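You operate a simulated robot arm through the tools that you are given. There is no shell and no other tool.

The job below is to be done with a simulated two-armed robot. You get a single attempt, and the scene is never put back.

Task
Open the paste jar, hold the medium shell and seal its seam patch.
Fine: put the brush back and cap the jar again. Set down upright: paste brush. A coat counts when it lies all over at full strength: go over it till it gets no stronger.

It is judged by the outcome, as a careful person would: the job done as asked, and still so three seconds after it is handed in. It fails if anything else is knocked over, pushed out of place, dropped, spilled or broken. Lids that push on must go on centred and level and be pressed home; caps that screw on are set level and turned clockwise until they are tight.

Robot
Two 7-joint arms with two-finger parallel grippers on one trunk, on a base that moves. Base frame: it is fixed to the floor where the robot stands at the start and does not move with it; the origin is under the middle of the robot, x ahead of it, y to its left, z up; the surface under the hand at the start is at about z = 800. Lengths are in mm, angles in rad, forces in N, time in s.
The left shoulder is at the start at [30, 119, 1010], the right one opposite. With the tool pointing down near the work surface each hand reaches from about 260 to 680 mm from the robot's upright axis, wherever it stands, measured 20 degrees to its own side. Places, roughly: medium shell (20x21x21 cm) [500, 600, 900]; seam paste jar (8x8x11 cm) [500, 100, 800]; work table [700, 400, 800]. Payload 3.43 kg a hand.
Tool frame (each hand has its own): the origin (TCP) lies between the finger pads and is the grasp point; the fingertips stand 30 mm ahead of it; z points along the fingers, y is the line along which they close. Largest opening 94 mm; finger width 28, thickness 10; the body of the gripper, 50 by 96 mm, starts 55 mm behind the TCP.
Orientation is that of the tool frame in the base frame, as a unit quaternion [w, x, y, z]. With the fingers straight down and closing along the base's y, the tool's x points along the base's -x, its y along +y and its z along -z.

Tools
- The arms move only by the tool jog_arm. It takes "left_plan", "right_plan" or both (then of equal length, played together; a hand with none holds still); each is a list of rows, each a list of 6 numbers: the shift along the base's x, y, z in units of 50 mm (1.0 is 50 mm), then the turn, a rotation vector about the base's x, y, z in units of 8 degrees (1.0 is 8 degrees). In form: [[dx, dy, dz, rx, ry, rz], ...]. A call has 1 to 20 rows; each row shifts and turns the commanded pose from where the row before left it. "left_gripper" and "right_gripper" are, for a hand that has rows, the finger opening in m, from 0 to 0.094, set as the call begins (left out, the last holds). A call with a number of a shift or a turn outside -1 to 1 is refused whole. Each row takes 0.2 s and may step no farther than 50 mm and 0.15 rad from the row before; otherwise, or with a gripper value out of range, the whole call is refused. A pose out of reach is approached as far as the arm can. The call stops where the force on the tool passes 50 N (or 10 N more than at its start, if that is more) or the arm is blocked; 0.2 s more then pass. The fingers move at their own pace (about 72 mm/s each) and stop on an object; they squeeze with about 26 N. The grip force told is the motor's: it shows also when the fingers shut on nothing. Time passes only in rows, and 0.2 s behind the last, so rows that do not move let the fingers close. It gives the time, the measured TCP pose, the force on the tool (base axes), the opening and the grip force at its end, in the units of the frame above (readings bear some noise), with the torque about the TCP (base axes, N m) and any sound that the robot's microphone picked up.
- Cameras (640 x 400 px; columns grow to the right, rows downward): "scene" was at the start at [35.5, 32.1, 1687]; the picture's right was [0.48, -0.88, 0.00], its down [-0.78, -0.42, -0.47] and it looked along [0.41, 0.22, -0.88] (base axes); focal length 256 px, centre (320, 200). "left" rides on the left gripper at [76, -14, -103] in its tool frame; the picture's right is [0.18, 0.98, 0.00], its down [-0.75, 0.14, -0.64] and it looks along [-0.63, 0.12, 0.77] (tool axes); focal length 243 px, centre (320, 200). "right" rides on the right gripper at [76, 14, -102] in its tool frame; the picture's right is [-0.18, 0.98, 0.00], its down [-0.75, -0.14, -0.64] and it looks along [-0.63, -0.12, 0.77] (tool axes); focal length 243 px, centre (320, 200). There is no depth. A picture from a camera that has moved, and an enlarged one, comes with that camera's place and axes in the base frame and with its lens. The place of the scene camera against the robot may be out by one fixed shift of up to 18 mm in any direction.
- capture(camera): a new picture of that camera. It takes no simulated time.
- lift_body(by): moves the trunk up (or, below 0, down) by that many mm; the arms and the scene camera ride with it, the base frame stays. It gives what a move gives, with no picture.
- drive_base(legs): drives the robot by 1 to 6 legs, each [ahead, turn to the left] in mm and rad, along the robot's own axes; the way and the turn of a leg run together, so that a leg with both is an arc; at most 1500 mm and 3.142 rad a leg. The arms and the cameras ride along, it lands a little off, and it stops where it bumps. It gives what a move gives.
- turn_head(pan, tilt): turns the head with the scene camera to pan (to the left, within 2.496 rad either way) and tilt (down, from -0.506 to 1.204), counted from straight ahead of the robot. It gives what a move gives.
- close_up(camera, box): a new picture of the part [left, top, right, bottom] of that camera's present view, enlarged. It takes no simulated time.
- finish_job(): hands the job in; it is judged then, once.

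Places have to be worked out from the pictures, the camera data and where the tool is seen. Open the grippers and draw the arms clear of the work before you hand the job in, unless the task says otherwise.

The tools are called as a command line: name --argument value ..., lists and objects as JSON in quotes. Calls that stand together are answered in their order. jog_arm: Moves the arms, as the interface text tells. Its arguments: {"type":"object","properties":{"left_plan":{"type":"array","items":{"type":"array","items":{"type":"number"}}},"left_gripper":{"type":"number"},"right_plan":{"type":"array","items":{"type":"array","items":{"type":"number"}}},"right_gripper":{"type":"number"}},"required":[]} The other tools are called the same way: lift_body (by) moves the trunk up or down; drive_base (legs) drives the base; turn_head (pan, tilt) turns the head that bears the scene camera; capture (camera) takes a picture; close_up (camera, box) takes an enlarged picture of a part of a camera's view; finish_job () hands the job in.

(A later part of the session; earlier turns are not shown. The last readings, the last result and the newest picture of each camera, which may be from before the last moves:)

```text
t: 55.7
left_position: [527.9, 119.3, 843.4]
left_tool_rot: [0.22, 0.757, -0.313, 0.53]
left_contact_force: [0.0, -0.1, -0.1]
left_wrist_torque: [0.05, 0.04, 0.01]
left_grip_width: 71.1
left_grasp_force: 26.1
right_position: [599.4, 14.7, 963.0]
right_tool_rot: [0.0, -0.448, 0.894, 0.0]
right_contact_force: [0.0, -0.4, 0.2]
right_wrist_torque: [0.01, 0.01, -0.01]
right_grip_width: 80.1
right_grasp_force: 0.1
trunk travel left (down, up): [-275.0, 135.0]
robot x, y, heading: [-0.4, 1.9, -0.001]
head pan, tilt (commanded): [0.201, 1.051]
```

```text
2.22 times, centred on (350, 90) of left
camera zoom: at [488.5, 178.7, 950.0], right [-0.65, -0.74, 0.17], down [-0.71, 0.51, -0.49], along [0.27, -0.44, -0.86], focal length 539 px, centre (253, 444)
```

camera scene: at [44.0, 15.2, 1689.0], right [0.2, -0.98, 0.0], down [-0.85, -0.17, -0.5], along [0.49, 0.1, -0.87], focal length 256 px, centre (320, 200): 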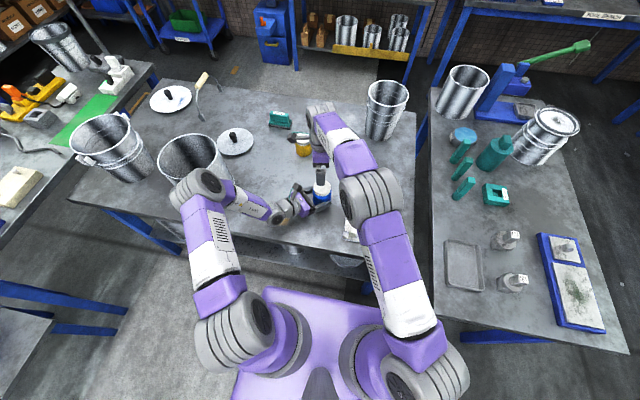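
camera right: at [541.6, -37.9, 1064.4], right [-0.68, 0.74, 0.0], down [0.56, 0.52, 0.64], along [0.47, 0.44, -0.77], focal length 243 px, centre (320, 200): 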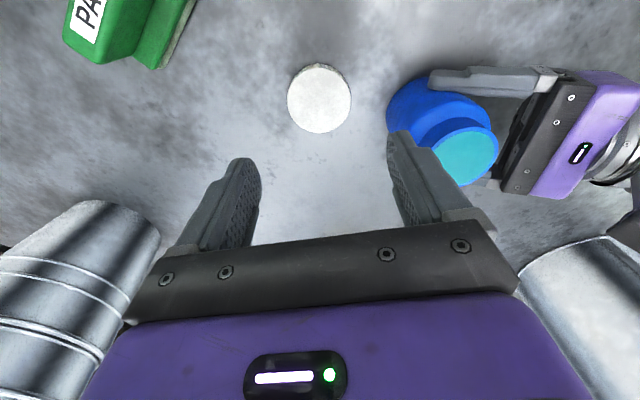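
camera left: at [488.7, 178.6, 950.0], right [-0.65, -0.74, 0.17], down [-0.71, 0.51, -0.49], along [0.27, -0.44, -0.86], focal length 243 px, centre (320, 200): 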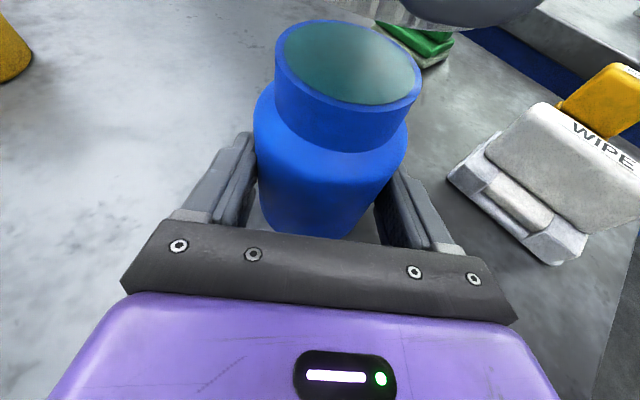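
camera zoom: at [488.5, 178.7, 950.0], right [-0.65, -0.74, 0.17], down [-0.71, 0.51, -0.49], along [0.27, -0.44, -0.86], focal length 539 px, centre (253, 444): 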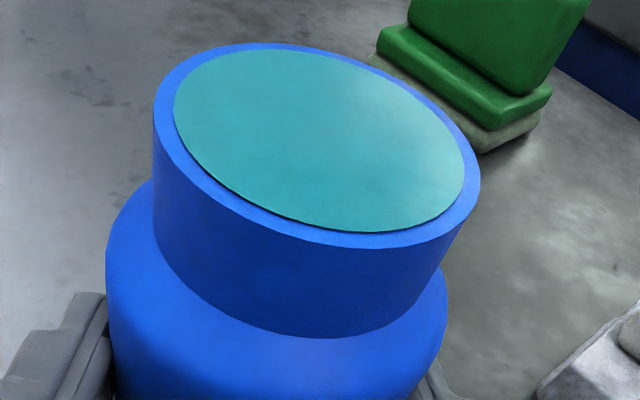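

The cap stands safely on the table. I now move the right hand above the brush, back to yaw 0, to pick it up.

jog_arm --right_plan '[[-0.46, -0.5, 0.1, 0, 0, -0.95], [-0.46, -0.5, 0, 0, 0, -0.95], [-0.46, -0.5, 0, 0, 0, -0.95], [-0.46, -0.5, 0, 0, 0, -0.95], [-0.46, -0.5, 0, 0, 0, -0.95], [-0.46, -0.5, 0, 0, 0, -0.95], [-0.46, -0.51, 0, 0, 0, -0.95]]' --right_gripper 0.07

capture --camera "right"

close_up --camera "right" --box '[260, 60, 380, 180]'

```text
t: 57.3
left_position: [527.4, 117.7, 843.7]
left_tool_rot: [0.22, 0.756, -0.314, 0.531]
left_contact_force: [-0.6, -0.8, 0.3]
left_wrist_torque: [0.07, 0.01, 0.01]
left_grip_width: 70.9
left_grasp_force: 26.4
right_position: [439.2, -160.1, 968.0]
right_tool_rot: [-0.001, 0.0, 1.0, 0.001]
right_contact_force: [0.4, -0.7, -0.5]
right_wrist_torque: [-0.01, -0.02, 0.0]
right_grip_width: 70.0
right_grasp_force: 0.2
trunk travel left (down, up): [-275.0, 135.0]
robot x, y, heading: [2.3, 0.1, 0.0]
head pan, tilt (commanded): [0.201, 1.051]
```

```text
taken
camera right: at [363.5, -145.9, 1072.3], right [0.19, 0.98, 0.0], down [0.75, -0.14, 0.64], along [0.63, -0.12, -0.77], focal length 243 px, centre (320, 200)
```

right: 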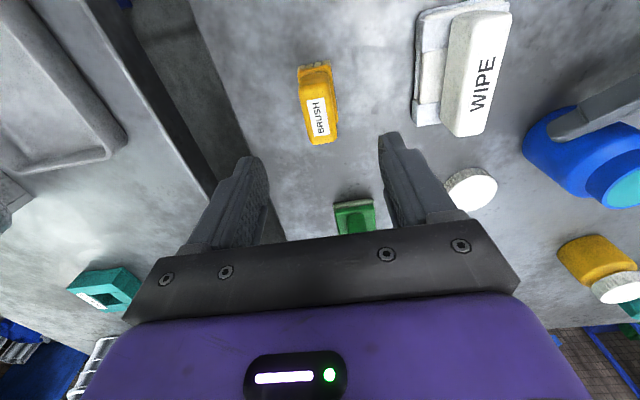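

```text
3.33 times, centred on (320, 120) of right
camera zoom: at [363.5, -145.9, 1072.3], right [0.19, 0.98, 0.0], down [0.75, -0.14, 0.64], along [0.63, -0.12, -0.77], focal length 809 px, centre (320, 467)
```

zoom: 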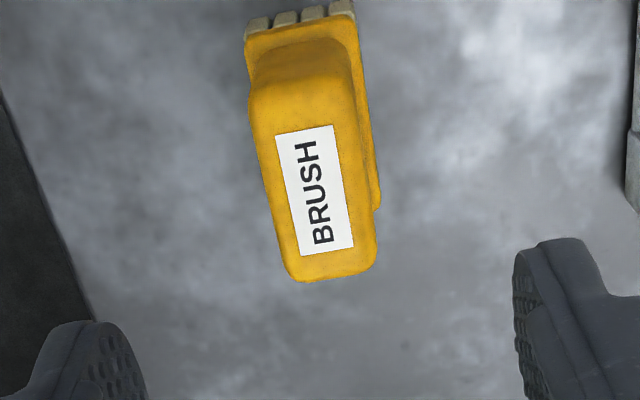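

The brush is centred within 2 mm of the tool and aligned with it. I descend so the fingertips reach z≈834 beside the handle.

jog_arm --right_plan '[[-0.01, -0.034, -0.6, 0, 0, 0], [0, 0, -0.6, 0, 0, 0], [0, 0, -0.6, 0, 0, 0], [0, 0, -0.28, 0, 0, 0]]'

capture --camera "right"

close_up --camera "scene" --box '[340, 190, 440, 260]'

```text
t: 58.3
left_position: [528.6, 118.7, 843.0]
left_tool_rot: [0.22, 0.756, -0.314, 0.53]
left_contact_force: [0.5, 0.3, 0.2]
left_wrist_torque: [-0.05, -0.06, 0.02]
left_grip_width: 71.2
left_grasp_force: 25.7
right_position: [442.1, -160.0, 864.3]
right_tool_rot: [0.001, 0.0, 1.0, 0.0]
right_contact_force: [0.4, -0.5, 0.3]
right_wrist_torque: [0.01, -0.02, 0.0]
right_grip_width: 69.9
right_grasp_force: 0.1
trunk travel left (down, up): [-275.0, 135.0]
robot x, y, heading: [-3.1, 1.8, 0.004]
head pan, tilt (commanded): [0.201, 1.051]
```

```text
taken
camera right: at [365.1, -146.0, 967.9], right [0.18, 0.98, 0.0], down [0.75, -0.14, 0.64], along [0.63, -0.12, -0.77], focal length 243 px, centre (320, 200)
```

right: 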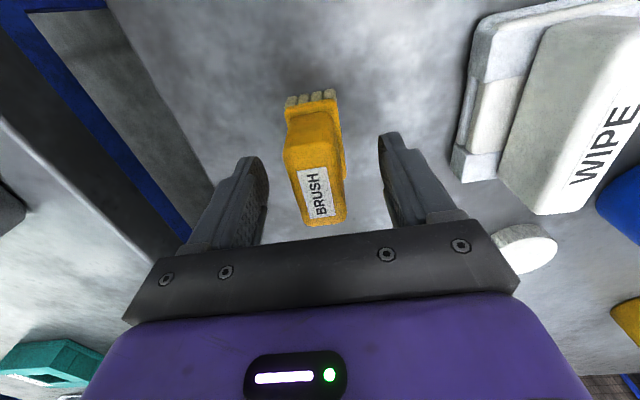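

```text
5.71 times, centred on (390, 225) of scene
camera zoom: at [44.1, 14.6, 1689.0], right [0.2, -0.98, 0.0], down [-0.85, -0.17, -0.5], along [0.49, 0.1, -0.87], focal length 1462 px, centre (-80, 57)
```

zoom: 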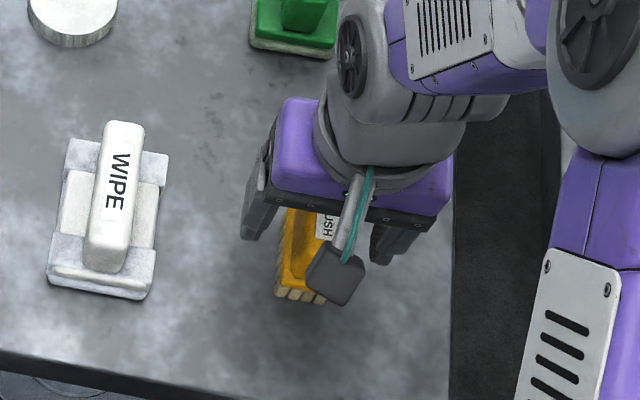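

The handle lies ~3 mm toward -x and ~1 mm toward -y of the tool; I shift there and close on the handle.

jog_arm --right_plan '[[-0.06, -0.025, 0, 0, 0, 0]]'

jog_arm --right_plan '[[0, 0, 0, 0, 0, 0], [0, 0, 0, 0, 0, 0], [0, 0, 0, 0, 0, 0], [0, 0, 0, 0, 0, 0]]' --right_gripper 0.01

capture --camera "right"

```text
t: 58.7
left_position: [528.7, 117.7, 843.0]
left_tool_rot: [0.219, 0.757, -0.314, 0.53]
left_contact_force: [0.6, -0.5, 0.6]
left_wrist_torque: [-0.02, -0.05, 0.0]
left_grip_width: 70.8
left_grasp_force: 26.3
right_position: [438.2, -163.4, 864.9]
right_tool_rot: [0.0, 0.0, 1.0, 0.0]
right_contact_force: [-0.7, -0.4, -0.1]
right_wrist_torque: [-0.02, -0.01, -0.01]
right_grip_width: 69.9
right_grasp_force: 0.0
trunk travel left (down, up): [-275.0, 135.0]
robot x, y, heading: [1.8, -2.5, 0.001]
head pan, tilt (commanded): [0.201, 1.051]
```

```text
t: 59.7
left_position: [527.4, 120.0, 842.4]
left_tool_rot: [0.219, 0.757, -0.314, 0.53]
left_contact_force: [0.7, 0.4, 0.1]
left_wrist_torque: [-0.02, -0.05, 0.04]
left_grip_width: 71.1
left_grasp_force: 26.0
right_position: [438.8, -163.5, 865.4]
right_tool_rot: [0.0, 0.0, 1.0, 0.0]
right_contact_force: [0.5, 0.0, 0.7]
right_wrist_torque: [-0.05, 0.02, 0.0]
right_grip_width: 30.0
right_grasp_force: 25.5
trunk travel left (down, up): [-275.0, 135.0]
robot x, y, heading: [-1.9, 3.2, 0.002]
head pan, tilt (commanded): [0.201, 1.051]
```

```text
taken
camera right: at [361.7, -148.0, 967.9], right [0.18, 0.98, 0.0], down [0.75, -0.14, 0.64], along [0.63, -0.12, -0.77], focal length 243 px, centre (320, 200)
```

right: 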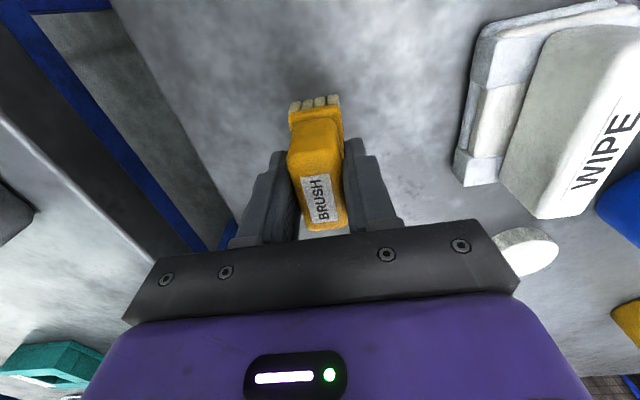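

The brush is gripped (30 mm wide handle). I lift it straight up and look at it.

jog_arm --right_plan '[[0, 0, 0.1, 0, 0, 0], [0, 0, 0.4, 0, 0, 0], [0, 0, 0.8, 0, 0, 0], [0, 0, 0.8, 0, 0, 0], [0, 0, 0.8, 0, 0, 0]]'

close_up --camera "scene" --box '[340, 170, 440, 250]'

capture --camera "right"

```text
t: 60.9
left_position: [526.9, 118.5, 843.5]
left_tool_rot: [0.219, 0.756, -0.313, 0.531]
left_contact_force: [-0.3, 0.8, 0.7]
left_wrist_torque: [-0.08, -0.04, -0.01]
left_grip_width: 70.7
left_grasp_force: 26.0
right_position: [435.1, -162.7, 1010.8]
right_tool_rot: [0.0, -0.001, 1.0, 0.0]
right_contact_force: [-0.4, 0.1, -0.5]
right_wrist_torque: [0.0, -0.01, 0.02]
right_grip_width: 29.9
right_grasp_force: 25.6
trunk travel left (down, up): [-275.0, 135.0]
robot x, y, heading: [-2.0, 0.7, 0.003]
head pan, tilt (commanded): [0.201, 1.051]
```

```text
5.00 times, centred on (390, 210) of scene
camera zoom: at [43.3, 14.6, 1689.1], right [0.2, -0.98, 0.0], down [-0.85, -0.17, -0.5], along [0.49, 0.1, -0.87], focal length 1280 px, centre (-30, 150)
```

zoom: 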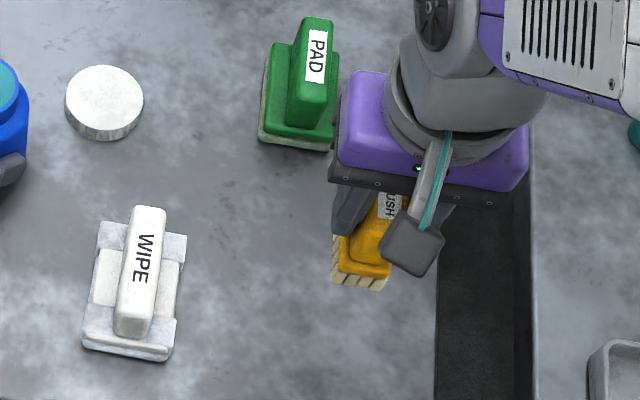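

```text
taken
camera right: at [358.5, -149.3, 1114.1], right [0.18, 0.98, 0.0], down [0.75, -0.14, 0.64], along [0.63, -0.12, -0.77], focal length 243 px, centre (320, 200)
```

right: 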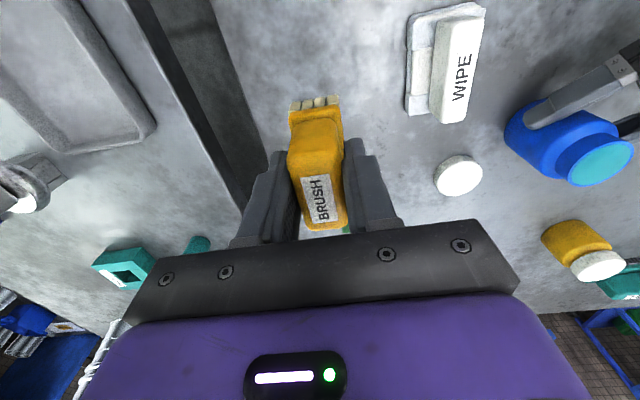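

The brush came up cleanly. I carry it over the open jar.

jog_arm --right_plan '[[0.34, 0.9, 0, 0, 0, 0], [0.34, 0.9, 0, 0, 0, 0], [0.34, 0.9, 0, 0, 0, 0], [0.34, 0.9, 0, 0, 0, 0], [0.34, 0.9, 0, 0, 0, 0], [0.33, 0.9, 0, 0, 0, 0], [0, 0, 0, 0, 0, 0]]'

capture --camera "right"

capture --camera "left"

```text
t: 62.5
left_position: [528.8, 119.3, 842.7]
left_tool_rot: [0.219, 0.757, -0.314, 0.53]
left_contact_force: [1.1, -0.6, 0.7]
left_wrist_torque: [-0.11, -0.08, 0.0]
left_grip_width: 70.7
left_grasp_force: 25.9
right_position: [538.7, 107.6, 1007.6]
right_tool_rot: [0.0, -0.001, 1.0, 0.0]
right_contact_force: [0.7, -0.1, -1.6]
right_wrist_torque: [0.01, 0.02, 0.01]
right_grip_width: 30.0
right_grasp_force: 25.8
trunk travel left (down, up): [-275.0, 135.0]
robot x, y, heading: [-1.2, 0.6, -0.002]
head pan, tilt (commanded): [0.201, 1.051]
```

```text
taken
camera right: at [462.5, 121.0, 1111.0], right [0.18, 0.98, 0.0], down [0.75, -0.14, 0.64], along [0.63, -0.12, -0.77], focal length 243 px, centre (320, 200)
```

right: 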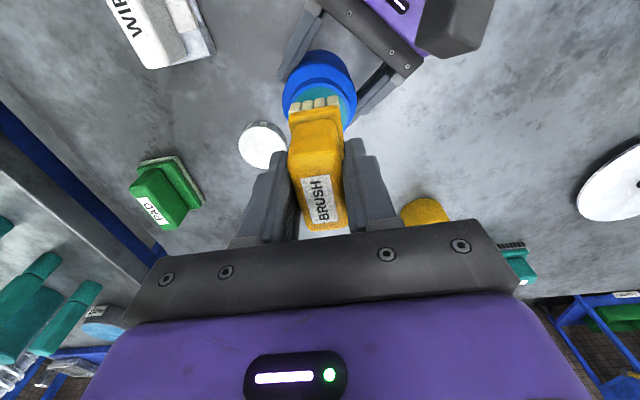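

```text
taken
camera left: at [488.9, 178.4, 950.0], right [-0.65, -0.74, 0.17], down [-0.71, 0.51, -0.49], along [0.27, -0.44, -0.86], focal length 243 px, centre (320, 200)
```

left: 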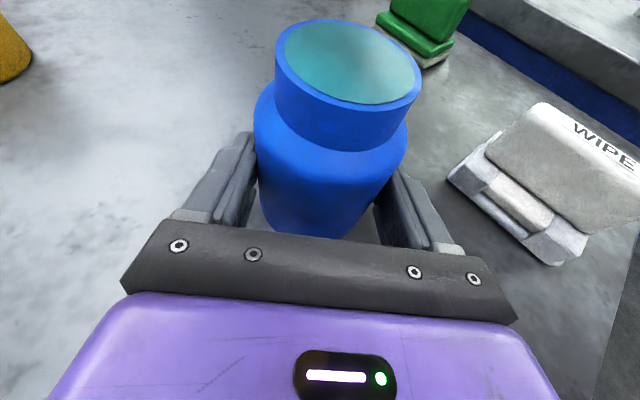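

The brush hangs ~40 mm above the jar mouth. I lower to just above the rim and take a look.

jog_arm --right_plan '[[0, 0, -0.3, 0, 0, 0], [0, 0, -0.3, 0, 0, 0], [0, 0, 0, 0, 0, 0]]'

capture --camera "left"

close_up --camera "scene" --box '[270, 150, 370, 230]'

```text
t: 63.3
left_position: [527.5, 119.2, 843.4]
left_tool_rot: [0.22, 0.757, -0.314, 0.529]
left_contact_force: [0.0, 0.6, 0.4]
left_wrist_torque: [-0.07, -0.07, -0.03]
left_grip_width: 70.9
left_grasp_force: 25.9
right_position: [538.0, 105.9, 978.1]
right_tool_rot: [0.0, 0.0, 1.0, 0.0]
right_contact_force: [-0.6, 0.8, -1.2]
right_wrist_torque: [-0.02, 0.0, 0.03]
right_grip_width: 30.1
right_grasp_force: 26.1
trunk travel left (down, up): [-275.0, 135.0]
robot x, y, heading: [-0.4, 4.7, 0.001]
head pan, tilt (commanded): [0.201, 1.051]
```

```text
taken
camera left: at [488.9, 178.7, 950.0], right [-0.65, -0.74, 0.17], down [-0.71, 0.51, -0.49], along [0.27, -0.44, -0.86], focal length 243 px, centre (320, 200)
```

left: 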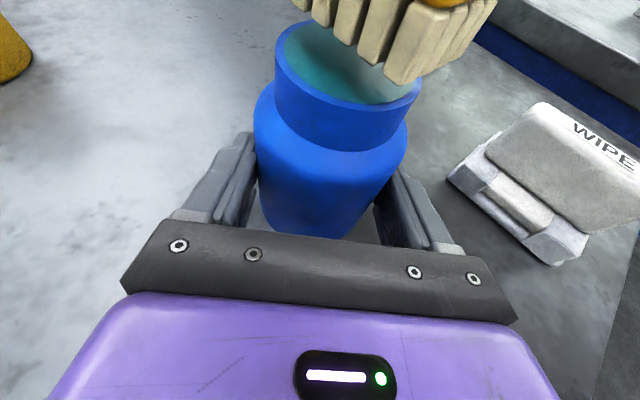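

```text
5.00 times, centred on (320, 190) of scene
camera zoom: at [43.9, 14.7, 1689.0], right [0.2, -0.98, 0.0], down [-0.85, -0.17, -0.5], along [0.49, 0.1, -0.87], focal length 1280 px, centre (320, 250)
```

zoom: 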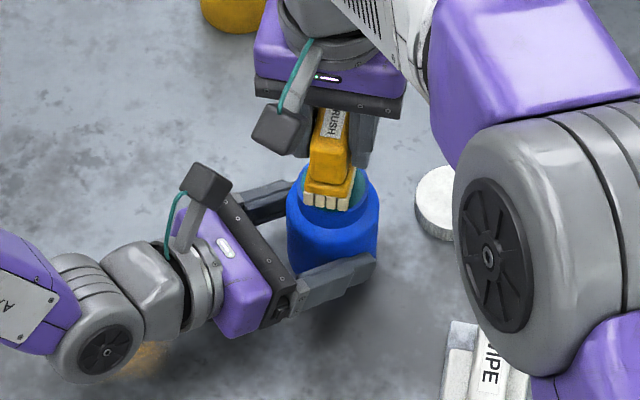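

The bristles are ~12 mm above the rim. I lower in small steps, watching the force.

jog_arm --right_plan '[[0, 0.02, -0.06, 0, 0, 0], [0, 0, -0.06, 0, 0, 0], [0, 0, -0.04, 0, 0, 0]]'

jog_arm --right_plan '[[0, 0, -0.04, 0, 0, 0], [0, 0, -0.02, 0, 0, 0]]'

jog_arm --right_plan '[[0, 0, -0.02, 0, 0, 0], [0, 0, -0.02, 0, 0, 0]]'

capture --camera "left"

```text
t: 64.1
left_position: [527.4, 118.8, 842.6]
left_tool_rot: [0.22, 0.756, -0.314, 0.53]
left_contact_force: [-0.6, 0.2, 1.0]
left_wrist_torque: [-0.02, -0.06, 0.0]
left_grip_width: 70.7
left_grasp_force: 26.0
right_position: [538.1, 108.0, 971.5]
right_tool_rot: [0.001, -0.001, 1.0, -0.001]
right_contact_force: [0.9, 0.1, -0.4]
right_wrist_torque: [0.02, 0.03, -0.01]
right_grip_width: 29.8
right_grasp_force: 25.9
trunk travel left (down, up): [-275.0, 135.0]
robot x, y, heading: [-4.1, 1.2, 0.002]
head pan, tilt (commanded): [0.201, 1.051]
```

```text
t: 64.7
left_position: [529.3, 119.2, 843.0]
left_tool_rot: [0.219, 0.757, -0.313, 0.53]
left_contact_force: [0.6, 1.0, 1.2]
left_wrist_torque: [-0.04, -0.09, 0.04]
left_grip_width: 71.2
left_grasp_force: 25.7
right_position: [537.6, 106.4, 967.8]
right_tool_rot: [0.0, 0.001, 1.0, 0.0]
right_contact_force: [0.0, -0.5, -1.0]
right_wrist_torque: [0.02, 0.01, 0.01]
right_grip_width: 30.0
right_grasp_force: 26.2
trunk travel left (down, up): [-275.0, 135.0]
robot x, y, heading: [-0.7, 4.7, 0.002]
head pan, tilt (commanded): [0.201, 1.051]
```

```text
t: 65.3
left_position: [528.7, 119.4, 843.2]
left_tool_rot: [0.219, 0.757, -0.313, 0.53]
left_contact_force: [0.8, 0.2, 0.0]
left_wrist_torque: [-0.06, -0.16, 0.03]
left_grip_width: 70.7
left_grasp_force: 25.9
right_position: [539.1, 108.9, 965.8]
right_tool_rot: [0.0, 0.0, 1.0, 0.0]
right_contact_force: [-1.3, -0.5, 4.1]
right_wrist_torque: [-0.05, 0.21, 0.01]
right_grip_width: 29.8
right_grasp_force: 25.7
trunk travel left (down, up): [-275.0, 135.0]
robot x, y, heading: [0.4, 2.4, -0.007]
head pan, tilt (commanded): [0.201, 1.051]
```

```text
taken
camera left: at [488.9, 178.7, 950.0], right [-0.65, -0.74, 0.17], down [-0.71, 0.51, -0.49], along [0.27, -0.44, -0.86], focal length 243 px, centre (320, 200)
```

left: 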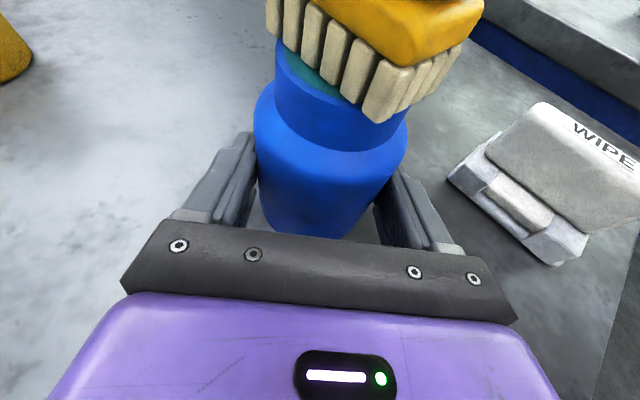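

Bristles touch the rim (4 N) with the paste ~2 mm below. I lift a little to see whether the bristles took up paste.

jog_arm --right_plan '[[0, 0, 0.2, 0, 0, 0], [0, 0, 0.3, 0, 0, 0], [0, 0, 0, 0, 0, 0]]'

capture --camera "left"

close_up --camera "scene" --box '[300, 160, 350, 200]'

```text
t: 66.1
left_position: [527.6, 118.2, 843.5]
left_tool_rot: [0.219, 0.757, -0.313, 0.53]
left_contact_force: [-0.2, 0.3, 0.3]
left_wrist_torque: [-0.02, -0.06, -0.01]
left_grip_width: 70.9
left_grasp_force: 26.0
right_position: [538.1, 109.0, 990.7]
right_tool_rot: [0.0, 0.001, 1.0, 0.001]
right_contact_force: [-0.3, -0.3, -0.7]
right_wrist_torque: [-0.01, -0.02, -0.02]
right_grip_width: 29.7
right_grasp_force: 25.3
trunk travel left (down, up): [-275.0, 135.0]
robot x, y, heading: [-0.8, -0.9, 0.001]
head pan, tilt (commanded): [0.201, 1.051]
```

```text
taken
camera left: at [488.9, 178.7, 949.9], right [-0.65, -0.74, 0.17], down [-0.71, 0.51, -0.49], along [0.27, -0.44, -0.86], focal length 243 px, centre (320, 200)
```

left: 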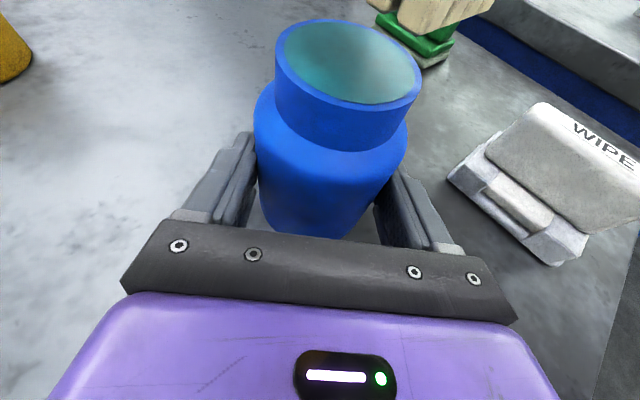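

```text
10.00 times, centred on (325, 180) of scene
camera zoom: at [44.0, 14.7, 1689.0], right [0.2, -0.98, 0.0], down [-0.85, -0.17, -0.5], along [0.49, 0.1, -0.87], focal length 2559 px, centre (270, 400)
```

zoom: 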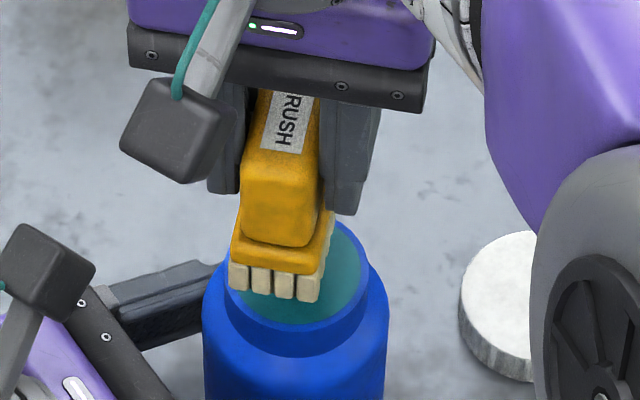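

Only the bristle sides are visible, still beige, so I can't tell. I'll dip properly: tilt the brush 30° so that its 37 mm edge fits inside the 47 mm mouth and enters the paste.

jog_arm --right_plan '[[-0.095, -0.005, 0.02, 0, -0.9375, 0], [-0.095, -0.005, 0.02, 0, -0.9375, 0], [-0.095, -0.005, 0.02, 0, -0.9375, 0], [-0.095, -0.005, 0.02, 0, -0.9375, 0], [0, 0, 0, 0, 0, 0]]'

capture --camera "left"

close_up --camera "scene" --box '[280, 150, 370, 220]'

```text
t: 67.3
left_position: [528.6, 117.9, 843.8]
left_tool_rot: [0.22, 0.757, -0.314, 0.53]
left_contact_force: [0.5, 0.5, -0.2]
left_wrist_torque: [-0.04, -0.05, 0.07]
left_grip_width: 70.7
left_grasp_force: 26.1
right_position: [518.9, 107.2, 994.1]
right_tool_rot: [0.26, 0.0, 0.966, 0.0]
right_contact_force: [-0.7, 0.5, -0.7]
right_wrist_torque: [0.03, 0.01, -0.04]
right_grip_width: 30.0
right_grasp_force: 25.9
trunk travel left (down, up): [-275.0, 135.0]
robot x, y, heading: [1.1, -2.9, -0.001]
head pan, tilt (commanded): [0.201, 1.051]
```

```text
taken
camera left: at [489.2, 178.4, 950.0], right [-0.65, -0.74, 0.17], down [-0.71, 0.51, -0.49], along [0.27, -0.44, -0.86], focal length 243 px, centre (320, 200)
```

left: 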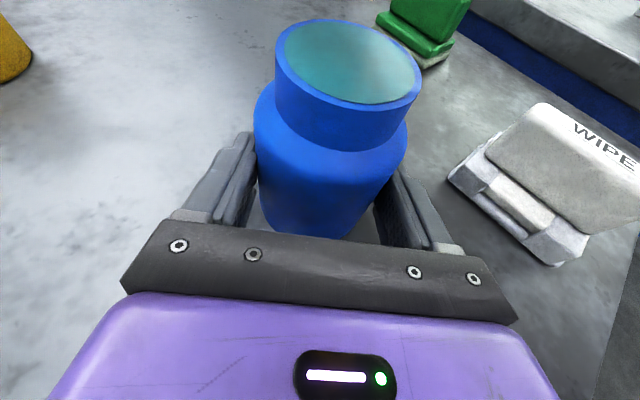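

```text
5.71 times, centred on (325, 185) of scene
camera zoom: at [44.3, 14.3, 1689.0], right [0.2, -0.98, 0.0], down [-0.85, -0.17, -0.5], along [0.49, 0.1, -0.87], focal length 1462 px, centre (291, 286)
```

zoom: 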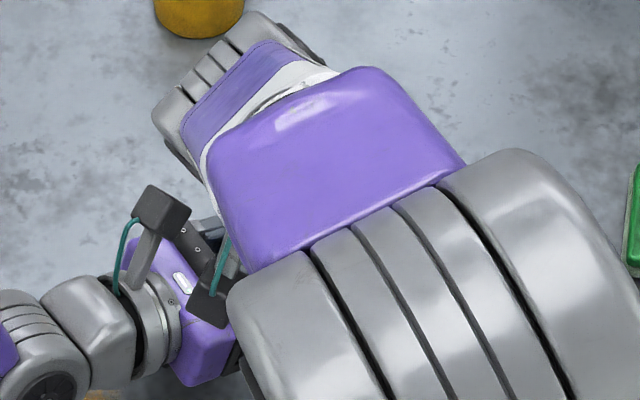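

The pose is reached; the dip edge should hang ~25 mm above the paste. I lower it stepwise.

jog_arm --right_plan '[[0, 0, -0.2, 0, 0, 0], [0, 0, -0.16, 0, 0, 0]]'

capture --camera "left"

capture --camera "right"

```text
t: 67.9
left_position: [528.0, 119.4, 842.3]
left_tool_rot: [0.22, 0.757, -0.313, 0.53]
left_contact_force: [0.0, -0.5, 0.0]
left_wrist_torque: [-0.03, -0.06, 0.0]
left_grip_width: 70.8
left_grasp_force: 26.1
right_position: [520.0, 108.4, 976.9]
right_tool_rot: [0.259, 0.0, 0.966, 0.0]
right_contact_force: [-0.5, 0.3, -1.0]
right_wrist_torque: [0.03, 0.05, 0.0]
right_grip_width: 30.0
right_grasp_force: 26.2
trunk travel left (down, up): [-275.0, 135.0]
robot x, y, heading: [0.7, -0.3, 0.004]
head pan, tilt (commanded): [0.201, 1.051]
```

```text
taken
camera left: at [488.9, 178.6, 949.9], right [-0.65, -0.74, 0.17], down [-0.71, 0.51, -0.49], along [0.27, -0.44, -0.86], focal length 243 px, centre (320, 200)
```

left: 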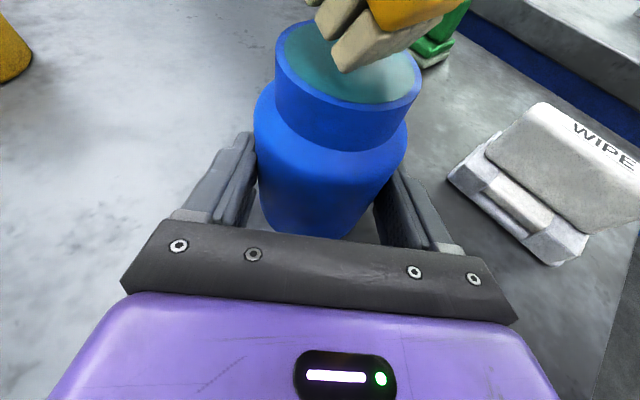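

```text
taken
camera right: at [401.9, 122.9, 1027.9], right [0.16, 0.98, 0.09], down [0.33, -0.14, 0.93], along [0.93, -0.12, -0.35], focal length 243 px, centre (320, 200)
```

right: 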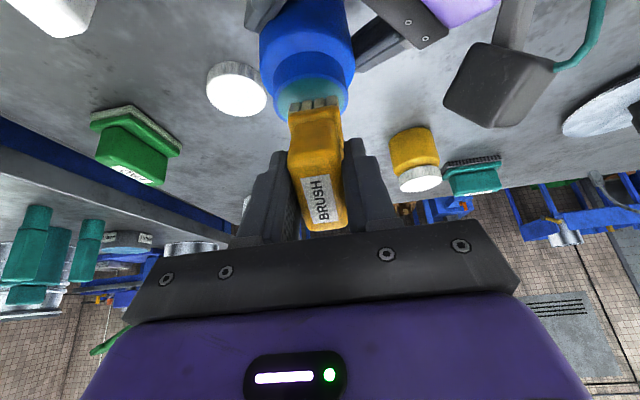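

The brush edge is centred over the mouth. I lower further in small steps into the paste.

jog_arm --right_plan '[[0, 0, -0.08, 0, 0, 0], [0, 0, -0.08, 0, 0, 0], [0, 0, -0.04, 0, 0, 0]]'

capture --camera "left"

close_up --camera "right" --box '[250, 40, 370, 140]'

```text
t: 68.7
left_position: [528.0, 118.8, 844.2]
left_tool_rot: [0.219, 0.757, -0.314, 0.53]
left_contact_force: [6.9, -0.4, -5.5]
left_wrist_torque: [-0.14, -0.25, 0.08]
left_grip_width: 70.7
left_grasp_force: 25.9
right_position: [519.0, 109.4, 967.9]
right_tool_rot: [0.262, 0.0, 0.965, 0.002]
right_contact_force: [-2.7, -1.3, 19.3]
right_wrist_torque: [-0.02, 0.06, -0.03]
right_grip_width: 30.2
right_grasp_force: 25.8
trunk travel left (down, up): [-275.0, 135.0]
robot x, y, heading: [-0.1, -0.4, 0.001]
head pan, tilt (commanded): [0.201, 1.051]
```

```text
taken
camera left: at [488.7, 178.7, 950.1], right [-0.65, -0.74, 0.17], down [-0.71, 0.51, -0.49], along [0.27, -0.44, -0.86], focal length 243 px, centre (320, 200)
```

left: 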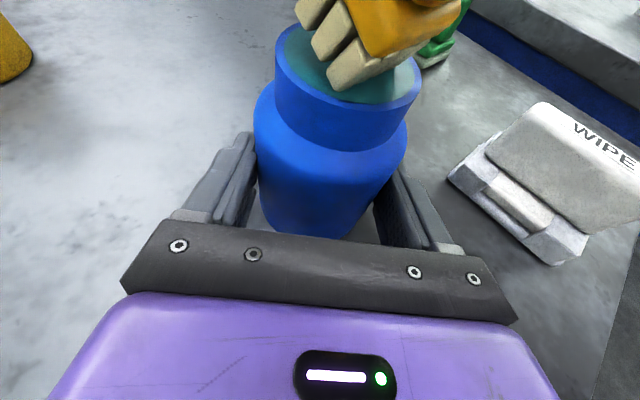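

```text
4.00 times, centred on (310, 90) of right
camera zoom: at [401.9, 123.2, 1020.2], right [0.16, 0.98, 0.1], down [0.33, -0.14, 0.93], along [0.93, -0.12, -0.34], focal length 970 px, centre (360, 640)
```

zoom: 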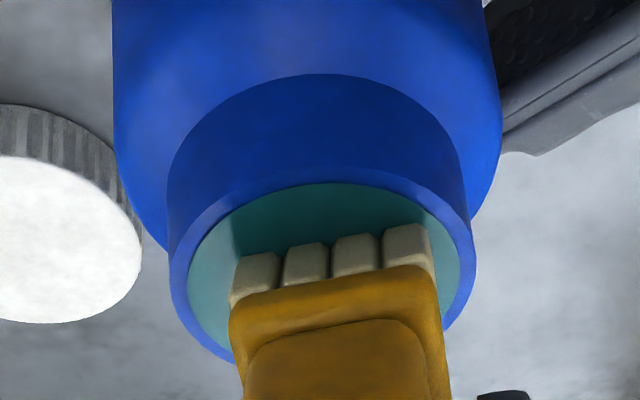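

The bristle edge rests on the paste surface (19 N, paste is firm). I ease off a little, stroke slightly in the paste, then lift to look at the bristles.

jog_arm --right_plan '[[0, 0, 0.02, 0, 0, 0], [0.04, 0, 0, 0, 0, 0], [0.04, 0, 0, 0, 0, 0], [-0.04, 0, 0, 0, 0, 0], [-0.04, 0, 0, 0, 0, 0]]'

close_up --camera "right" --box '[250, 40, 370, 140]'

jog_arm --right_plan '[[0, 0, 0.2, 0, 0, 0], [0, 0, 0.3, 0, 0, 0]]'

close_up --camera "right" --box '[250, 40, 370, 140]'

capture --camera "left"

```text
t: 69.9
left_position: [527.3, 118.5, 843.6]
left_tool_rot: [0.22, 0.756, -0.314, 0.53]
left_contact_force: [-2.2, 1.1, -0.5]
left_wrist_torque: [0.22, -0.27, -0.1]
left_grip_width: 70.6
left_grasp_force: 26.1
right_position: [519.8, 107.4, 967.8]
right_tool_rot: [0.26, 0.0, 0.966, 0.0]
right_contact_force: [3.1, 0.5, 9.5]
right_wrist_torque: [-0.03, -0.37, 0.01]
right_grip_width: 29.7
right_grasp_force: 26.0
trunk travel left (down, up): [-275.0, 135.0]
robot x, y, heading: [3.1, -1.0, 0.003]
head pan, tilt (commanded): [0.201, 1.051]
```

```text
4.00 times, centred on (310, 90) of right
camera zoom: at [401.7, 121.2, 1018.8], right [0.16, 0.98, 0.09], down [0.33, -0.14, 0.93], along [0.93, -0.12, -0.35], focal length 970 px, centre (360, 640)
```

zoom: 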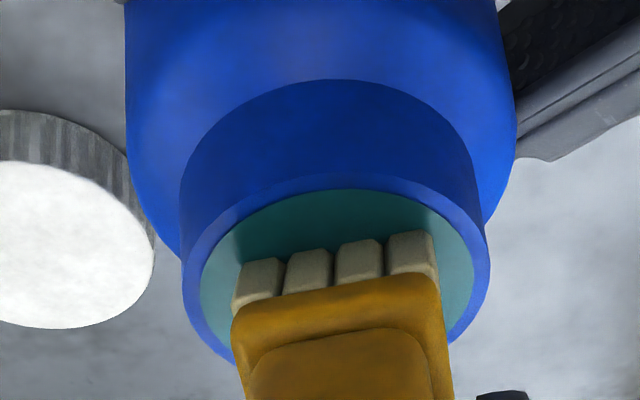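

```text
t: 70.5
left_position: [528.3, 119.0, 842.8]
left_tool_rot: [0.219, 0.757, -0.314, 0.53]
left_contact_force: [-0.2, 0.7, -0.3]
left_wrist_torque: [0.09, 0.06, 0.01]
left_grip_width: 70.9
left_grasp_force: 26.6
right_position: [518.7, 106.7, 992.4]
right_tool_rot: [0.258, 0.0, 0.966, 0.0]
right_contact_force: [0.8, -0.2, -0.9]
right_wrist_torque: [-0.01, 0.01, -0.04]
right_grip_width: 29.8
right_grasp_force: 26.1
trunk travel left (down, up): [-275.0, 135.0]
robot x, y, heading: [2.3, 1.0, -0.002]
head pan, tilt (commanded): [0.201, 1.051]
```

```text
4.00 times, centred on (310, 90) of right
camera zoom: at [401.5, 120.2, 1042.7], right [0.16, 0.98, 0.09], down [0.33, -0.14, 0.93], along [0.93, -0.12, -0.35], focal length 970 px, centre (360, 640)
```

zoom: 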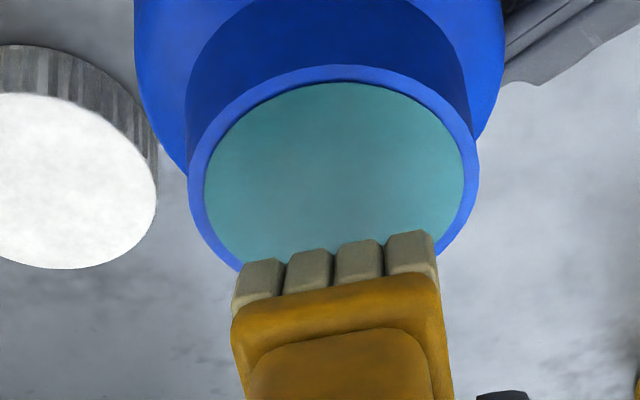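

```text
taken
camera left: at [489.0, 178.5, 950.0], right [-0.65, -0.74, 0.17], down [-0.71, 0.51, -0.49], along [0.27, -0.44, -0.86], focal length 243 px, centre (320, 200)
```

left: 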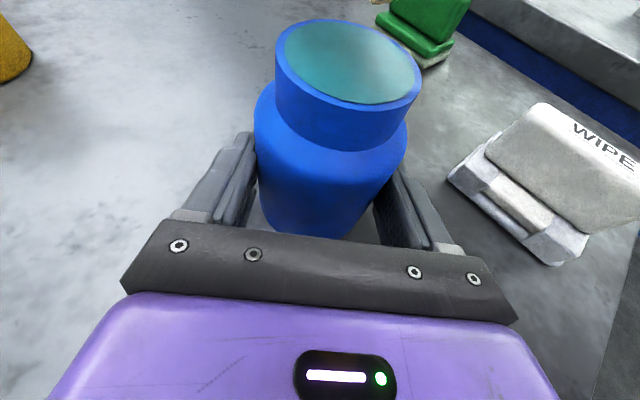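

No paste colour shows on the bristle ends. I level the brush again over the mouth and press it flat and lightly onto the mouth for about a second.

jog_arm --right_plan '[[0.095, 0.01, 0, 0, 0.9375, 0], [0.095, 0.01, 0, 0, 0.9375, 0], [0.095, 0, 0, 0, 0.9375, 0], [0.095, 0, 0, 0, 0.9375, 0], [0, 0, -0.2, 0, 0, 0], [0, 0, -0.2, 0, 0, 0], [0, 0, -0.06, 0, 0, 0]]'

jog_arm --right_plan '[[0, 0, -0.04, 0, 0, 0], [0, 0, -0.04, 0, 0, 0], [0, 0, 0, 0, 0, 0], [0, 0, 0, 0, 0, 0], [0, 0, 0, 0, 0, 0]]'

capture --camera "left"

```text
t: 72.1
left_position: [527.6, 118.7, 844.6]
left_tool_rot: [0.219, 0.757, -0.313, 0.53]
left_contact_force: [-0.1, -0.2, 0.7]
left_wrist_torque: [-0.02, -0.01, 0.01]
left_grip_width: 70.6
left_grasp_force: 25.9
right_position: [537.9, 107.1, 968.9]
right_tool_rot: [0.0, 0.0, 1.0, 0.001]
right_contact_force: [0.2, -0.1, -0.6]
right_wrist_torque: [0.02, 0.02, -0.02]
right_grip_width: 30.0
right_grasp_force: 25.6
trunk travel left (down, up): [-275.0, 135.0]
robot x, y, heading: [-2.0, 1.7, -0.002]
head pan, tilt (commanded): [0.201, 1.051]
```

```text
t: 73.3
left_position: [527.1, 119.7, 843.3]
left_tool_rot: [0.219, 0.757, -0.313, 0.53]
left_contact_force: [-0.6, 0.3, 0.3]
left_wrist_torque: [-0.01, -0.05, 0.02]
left_grip_width: 70.5
left_grasp_force: 25.4
right_position: [539.0, 108.9, 965.9]
right_tool_rot: [0.0, 0.0, 1.0, 0.0]
right_contact_force: [0.5, -0.7, -0.5]
right_wrist_torque: [0.01, -0.04, -0.01]
right_grip_width: 29.9
right_grasp_force: 25.9
trunk travel left (down, up): [-275.0, 135.0]
robot x, y, heading: [-5.6, 1.2, -0.002]
head pan, tilt (commanded): [0.201, 1.051]
```

```text
taken
camera left: at [488.9, 178.6, 950.0], right [-0.65, -0.74, 0.17], down [-0.71, 0.51, -0.49], along [0.27, -0.44, -0.86], focal length 243 px, centre (320, 200)
```

left: 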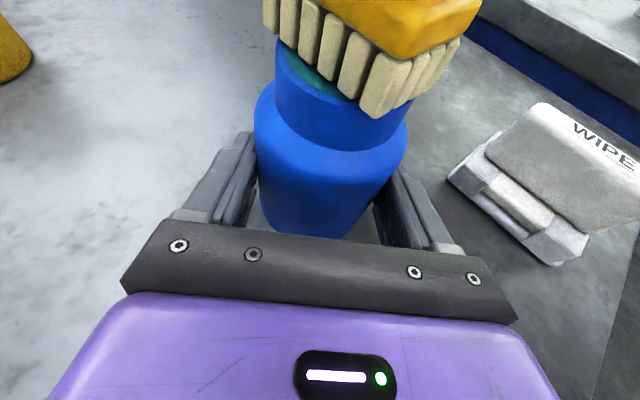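

No contact force yet; I lower 1-2 mm more and dwell.

jog_arm --right_plan '[[0, 0, -0.02, 0, 0, 0], [0, 0, -0.02, 0, 0, 0], [0, 0, 0, 0, 0, 0], [0, 0, 0, 0, 0, 0], [0, 0, 0, 0, 0, 0]]'

close_up --camera "left" --box '[240, 0, 480, 150]'

```text
t: 74.5
left_position: [528.4, 119.7, 843.4]
left_tool_rot: [0.219, 0.756, -0.314, 0.53]
left_contact_force: [4.0, 1.0, -0.5]
left_wrist_torque: [-0.1, 0.04, 0.05]
left_grip_width: 71.2
left_grasp_force: 25.9
right_position: [538.2, 108.1, 965.4]
right_tool_rot: [0.001, 0.001, 1.0, 0.0]
right_contact_force: [-0.1, -0.7, 4.8]
right_wrist_torque: [-0.05, -0.07, -0.03]
right_grip_width: 29.9
right_grasp_force: 25.4
trunk travel left (down, up): [-275.0, 135.0]
robot x, y, heading: [-3.5, 1.0, 0.0]
head pan, tilt (commanded): [0.201, 1.051]
```

```text
2.67 times, centred on (360, 75) of left
camera zoom: at [488.9, 178.6, 950.0], right [-0.65, -0.74, 0.17], down [-0.71, 0.51, -0.49], along [0.27, -0.44, -0.86], focal length 647 px, centre (213, 533)
```

zoom: 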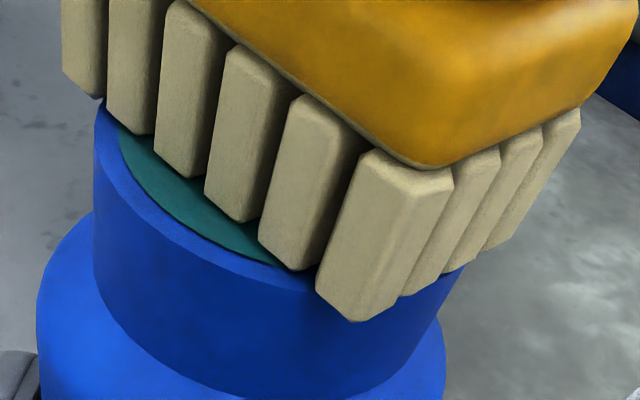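

Bristles rest on the rim and over the paste. I lift the brush, move it aside to the right, and release the jar with the left hand, backing straight out.

jog_arm --right_plan '[[0, 0, 0.3, 0, 0, 0], [0, 0, 0.6, 0, 0, 0], [0, -0.2, 0.8, 0, 0, 0], [-0.2, -0.8, 0.5, 0, 0, 0], [-0.4, -0.9, 0, 0, 0, 0], [-0.4, -0.9, 0, 0, 0, 0], [-0.2, -0.6, 0, 0, 0, 0]]'

jog_arm --left_plan '[[0, 0, 0, 0, 0, 0], [0, 0, 0, 0, 0, 0], [0, 0, 0, 0, 0, 0]]' --left_gripper 0.094

capture --camera "left"

```text
t: 76.1
left_position: [527.1, 117.8, 842.8]
left_tool_rot: [0.219, 0.757, -0.314, 0.529]
left_contact_force: [-0.1, 0.9, 0.6]
left_wrist_torque: [-0.09, 0.01, 0.0]
left_grip_width: 70.9
left_grasp_force: 26.4
right_position: [476.2, -62.1, 1073.9]
right_tool_rot: [0.001, 0.0, 1.0, 0.0]
right_contact_force: [0.0, -0.6, -1.7]
right_wrist_torque: [0.02, 0.0, 0.0]
right_grip_width: 29.8
right_grasp_force: 26.0
trunk travel left (down, up): [-275.0, 135.0]
robot x, y, heading: [0.4, -0.1, 0.001]
head pan, tilt (commanded): [0.201, 1.051]
```

```text
t: 76.9
left_position: [528.6, 119.4, 843.7]
left_tool_rot: [0.219, 0.757, -0.314, 0.529]
left_contact_force: [0.8, -0.6, 0.7]
left_wrist_torque: [-0.01, -0.02, 0.03]
left_grip_width: 94.0
left_grasp_force: 0.2
right_position: [478.0, -62.0, 1072.4]
right_tool_rot: [0.0, 0.0, 1.0, -0.001]
right_contact_force: [-0.3, -0.3, -1.0]
right_wrist_torque: [-0.01, -0.03, 0.02]
right_grip_width: 29.8
right_grasp_force: 26.5
trunk travel left (down, up): [-275.0, 135.0]
robot x, y, heading: [-1.3, 3.6, 0.003]
head pan, tilt (commanded): [0.201, 1.051]
```

```text
taken
camera left: at [488.9, 178.6, 949.9], right [-0.65, -0.74, 0.17], down [-0.71, 0.51, -0.49], along [0.27, -0.44, -0.86], focal length 243 px, centre (320, 200)
```

left: 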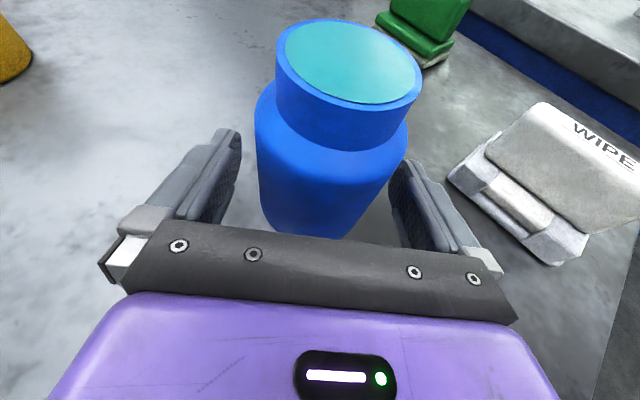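

The jar stands free. I back the left hand out, raise it, un-pitch it and swing it toward the shell at a safe height.

jog_arm --left_plan '[[-0.33, 0.33, 0, 0, 0, 0], [-0.33, 0.33, 0, 0, 0, 0], [-0.33, 0.33, 0, 0, 0, 0], [-0.33, 0.33, 0, 0, 0, 0], [-0.1, 0.1, 0.8, 0, 0, 0], [-0.1, 0.1, 0.8, 0, 0, 0], [-0.1, 0.1, 0.8, 0, 0, 0], [0, 0, 0.8, 0, 0, 0], [0, 0, 0.8, 0, 0, 0]]'

capture --camera "scene"

```text
t: 78.9
left_position: [450.6, 198.6, 1039.3]
left_tool_rot: [0.219, 0.757, -0.314, 0.53]
left_contact_force: [-0.9, 0.3, -0.9]
left_wrist_torque: [0.02, -0.02, 0.04]
left_grip_width: 94.1
left_grasp_force: 0.2
right_position: [477.2, -61.7, 1072.3]
right_tool_rot: [0.001, 0.0, 1.0, 0.0]
right_contact_force: [-0.4, 0.5, -0.8]
right_wrist_torque: [0.02, -0.01, 0.01]
right_grip_width: 29.8
right_grasp_force: 26.4
trunk travel left (down, up): [-275.0, 135.0]
robot x, y, heading: [0.8, -0.3, -0.003]
head pan, tilt (commanded): [0.201, 1.051]
```

```text
taken
camera scene: at [43.3, 14.0, 1689.1], right [0.2, -0.98, 0.0], down [-0.85, -0.17, -0.5], along [0.49, 0.1, -0.87], focal length 256 px, centre (320, 200)
```

scene: 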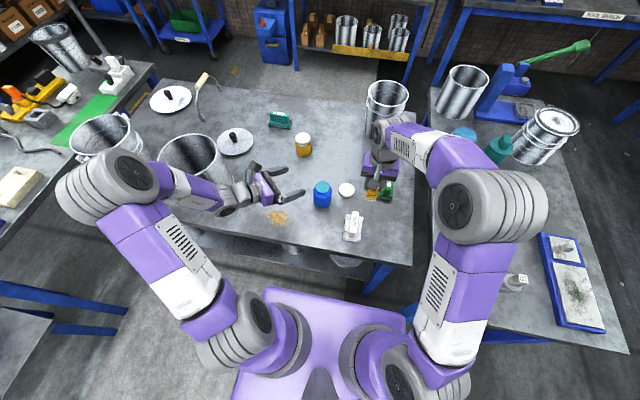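

Clear of everything. I now un-pitch the left hand to point down and yaw it to +90° near the shell for a look at its rim.

jog_arm --left_plan '[[-0.14, 0.5, 0.35, 0.687, 0.687, 0], [-0.14, 0.5, 0.35, 0.687, 0.687, 0], [-0.14, 0.5, 0.35, 0.687, 0.687, 0], [-0.14, 0.5, 0.35, 0.687, 0.687, 0], [-0.14, 0.5, 0.35, 0.687, 0.687, 0], [-0.14, 0.5, 0.35, 0.687, 0.687, 0], [-0.14, 0.5, 0.35, 0.687, 0.687, 0], [-0.14, 0.5, 0.35, 0.687, 0.687, 0], [-0.14, 0.5, 0.35, 0.687, 0.687, 0], [0, 0.1, 0, 0, 0, -0.9375], [0, 0.1, 0, 0, 0, -0.9375], [0, 0.1, 0, 0, 0, -0.9375], [0, 0.1, 0, 0, 0, -0.9375], [0, 0.1, 0, 0, 0, -0.9375], [0, 0.1, 0, 0, 0, -0.9375]]'

capture --camera "left"

capture --camera "scene"

```text
t: 82.1
left_position: [384.1, 454.5, 1199.3]
left_tool_rot: [-0.001, -0.706, 0.708, 0.0]
left_contact_force: [0.2, 0.1, 0.5]
left_wrist_torque: [-0.01, 0.0, -0.01]
left_grip_width: 94.0
left_grasp_force: 0.0
right_position: [476.5, -61.8, 1072.3]
right_tool_rot: [0.0, 0.0, 1.0, 0.0]
right_contact_force: [-0.4, 0.4, -0.6]
right_wrist_torque: [0.02, 0.0, 0.0]
right_grip_width: 29.9
right_grasp_force: 26.1
trunk travel left (down, up): [-275.0, 135.0]
robot x, y, heading: [1.4, 0.1, -0.002]
head pan, tilt (commanded): [0.201, 1.051]
```

```text
taken
camera left: at [398.8, 379.1, 1302.7], right [-0.98, -0.18, 0.0], down [-0.14, 0.75, 0.64], along [-0.12, 0.63, -0.77], focal length 243 px, centre (320, 200)
```

left: 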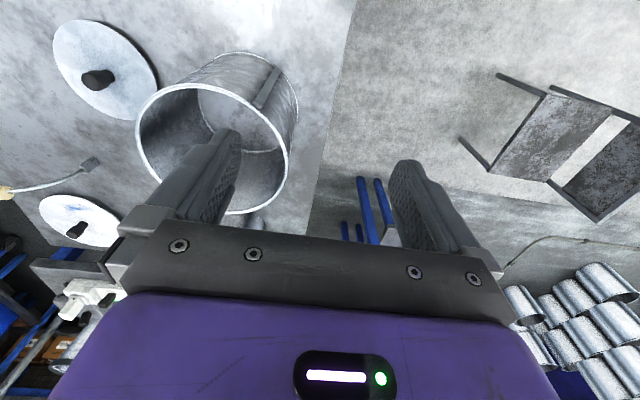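

```text
taken
camera scene: at [44.2, 14.8, 1689.0], right [0.2, -0.98, 0.0], down [-0.85, -0.17, -0.5], along [0.49, 0.1, -0.87], focal length 256 px, centre (320, 200)
```

scene: 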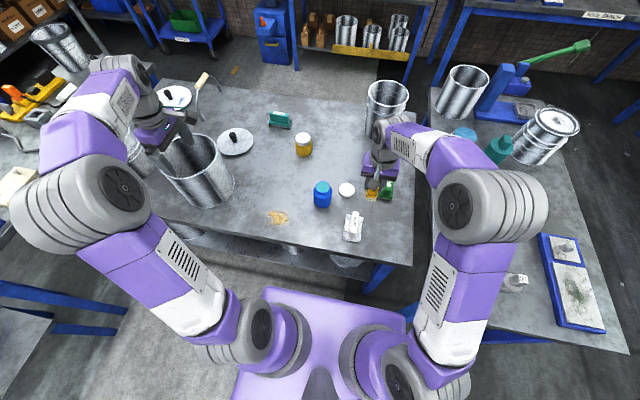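

I enlarge the shell rim as seen from the left hand to locate the rim and wall precisely.

close_up --camera "left" --box '[120, 40, 310, 220]'

```text
2.22 times, centred on (215, 130) of left
camera zoom: at [398.8, 379.1, 1302.7], right [-0.98, -0.18, 0.0], down [-0.14, 0.75, 0.64], along [-0.12, 0.63, -0.77], focal length 539 px, centre (553, 356)
```

zoom: 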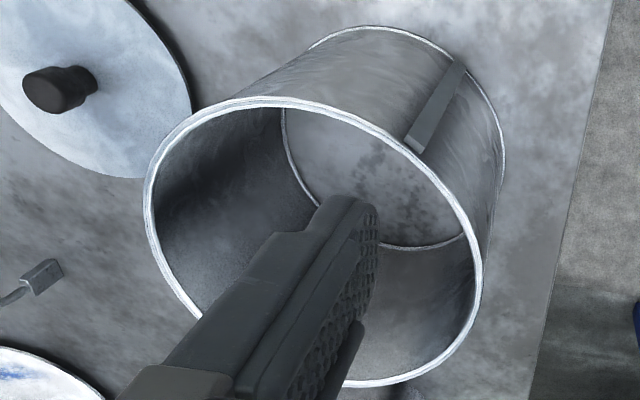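

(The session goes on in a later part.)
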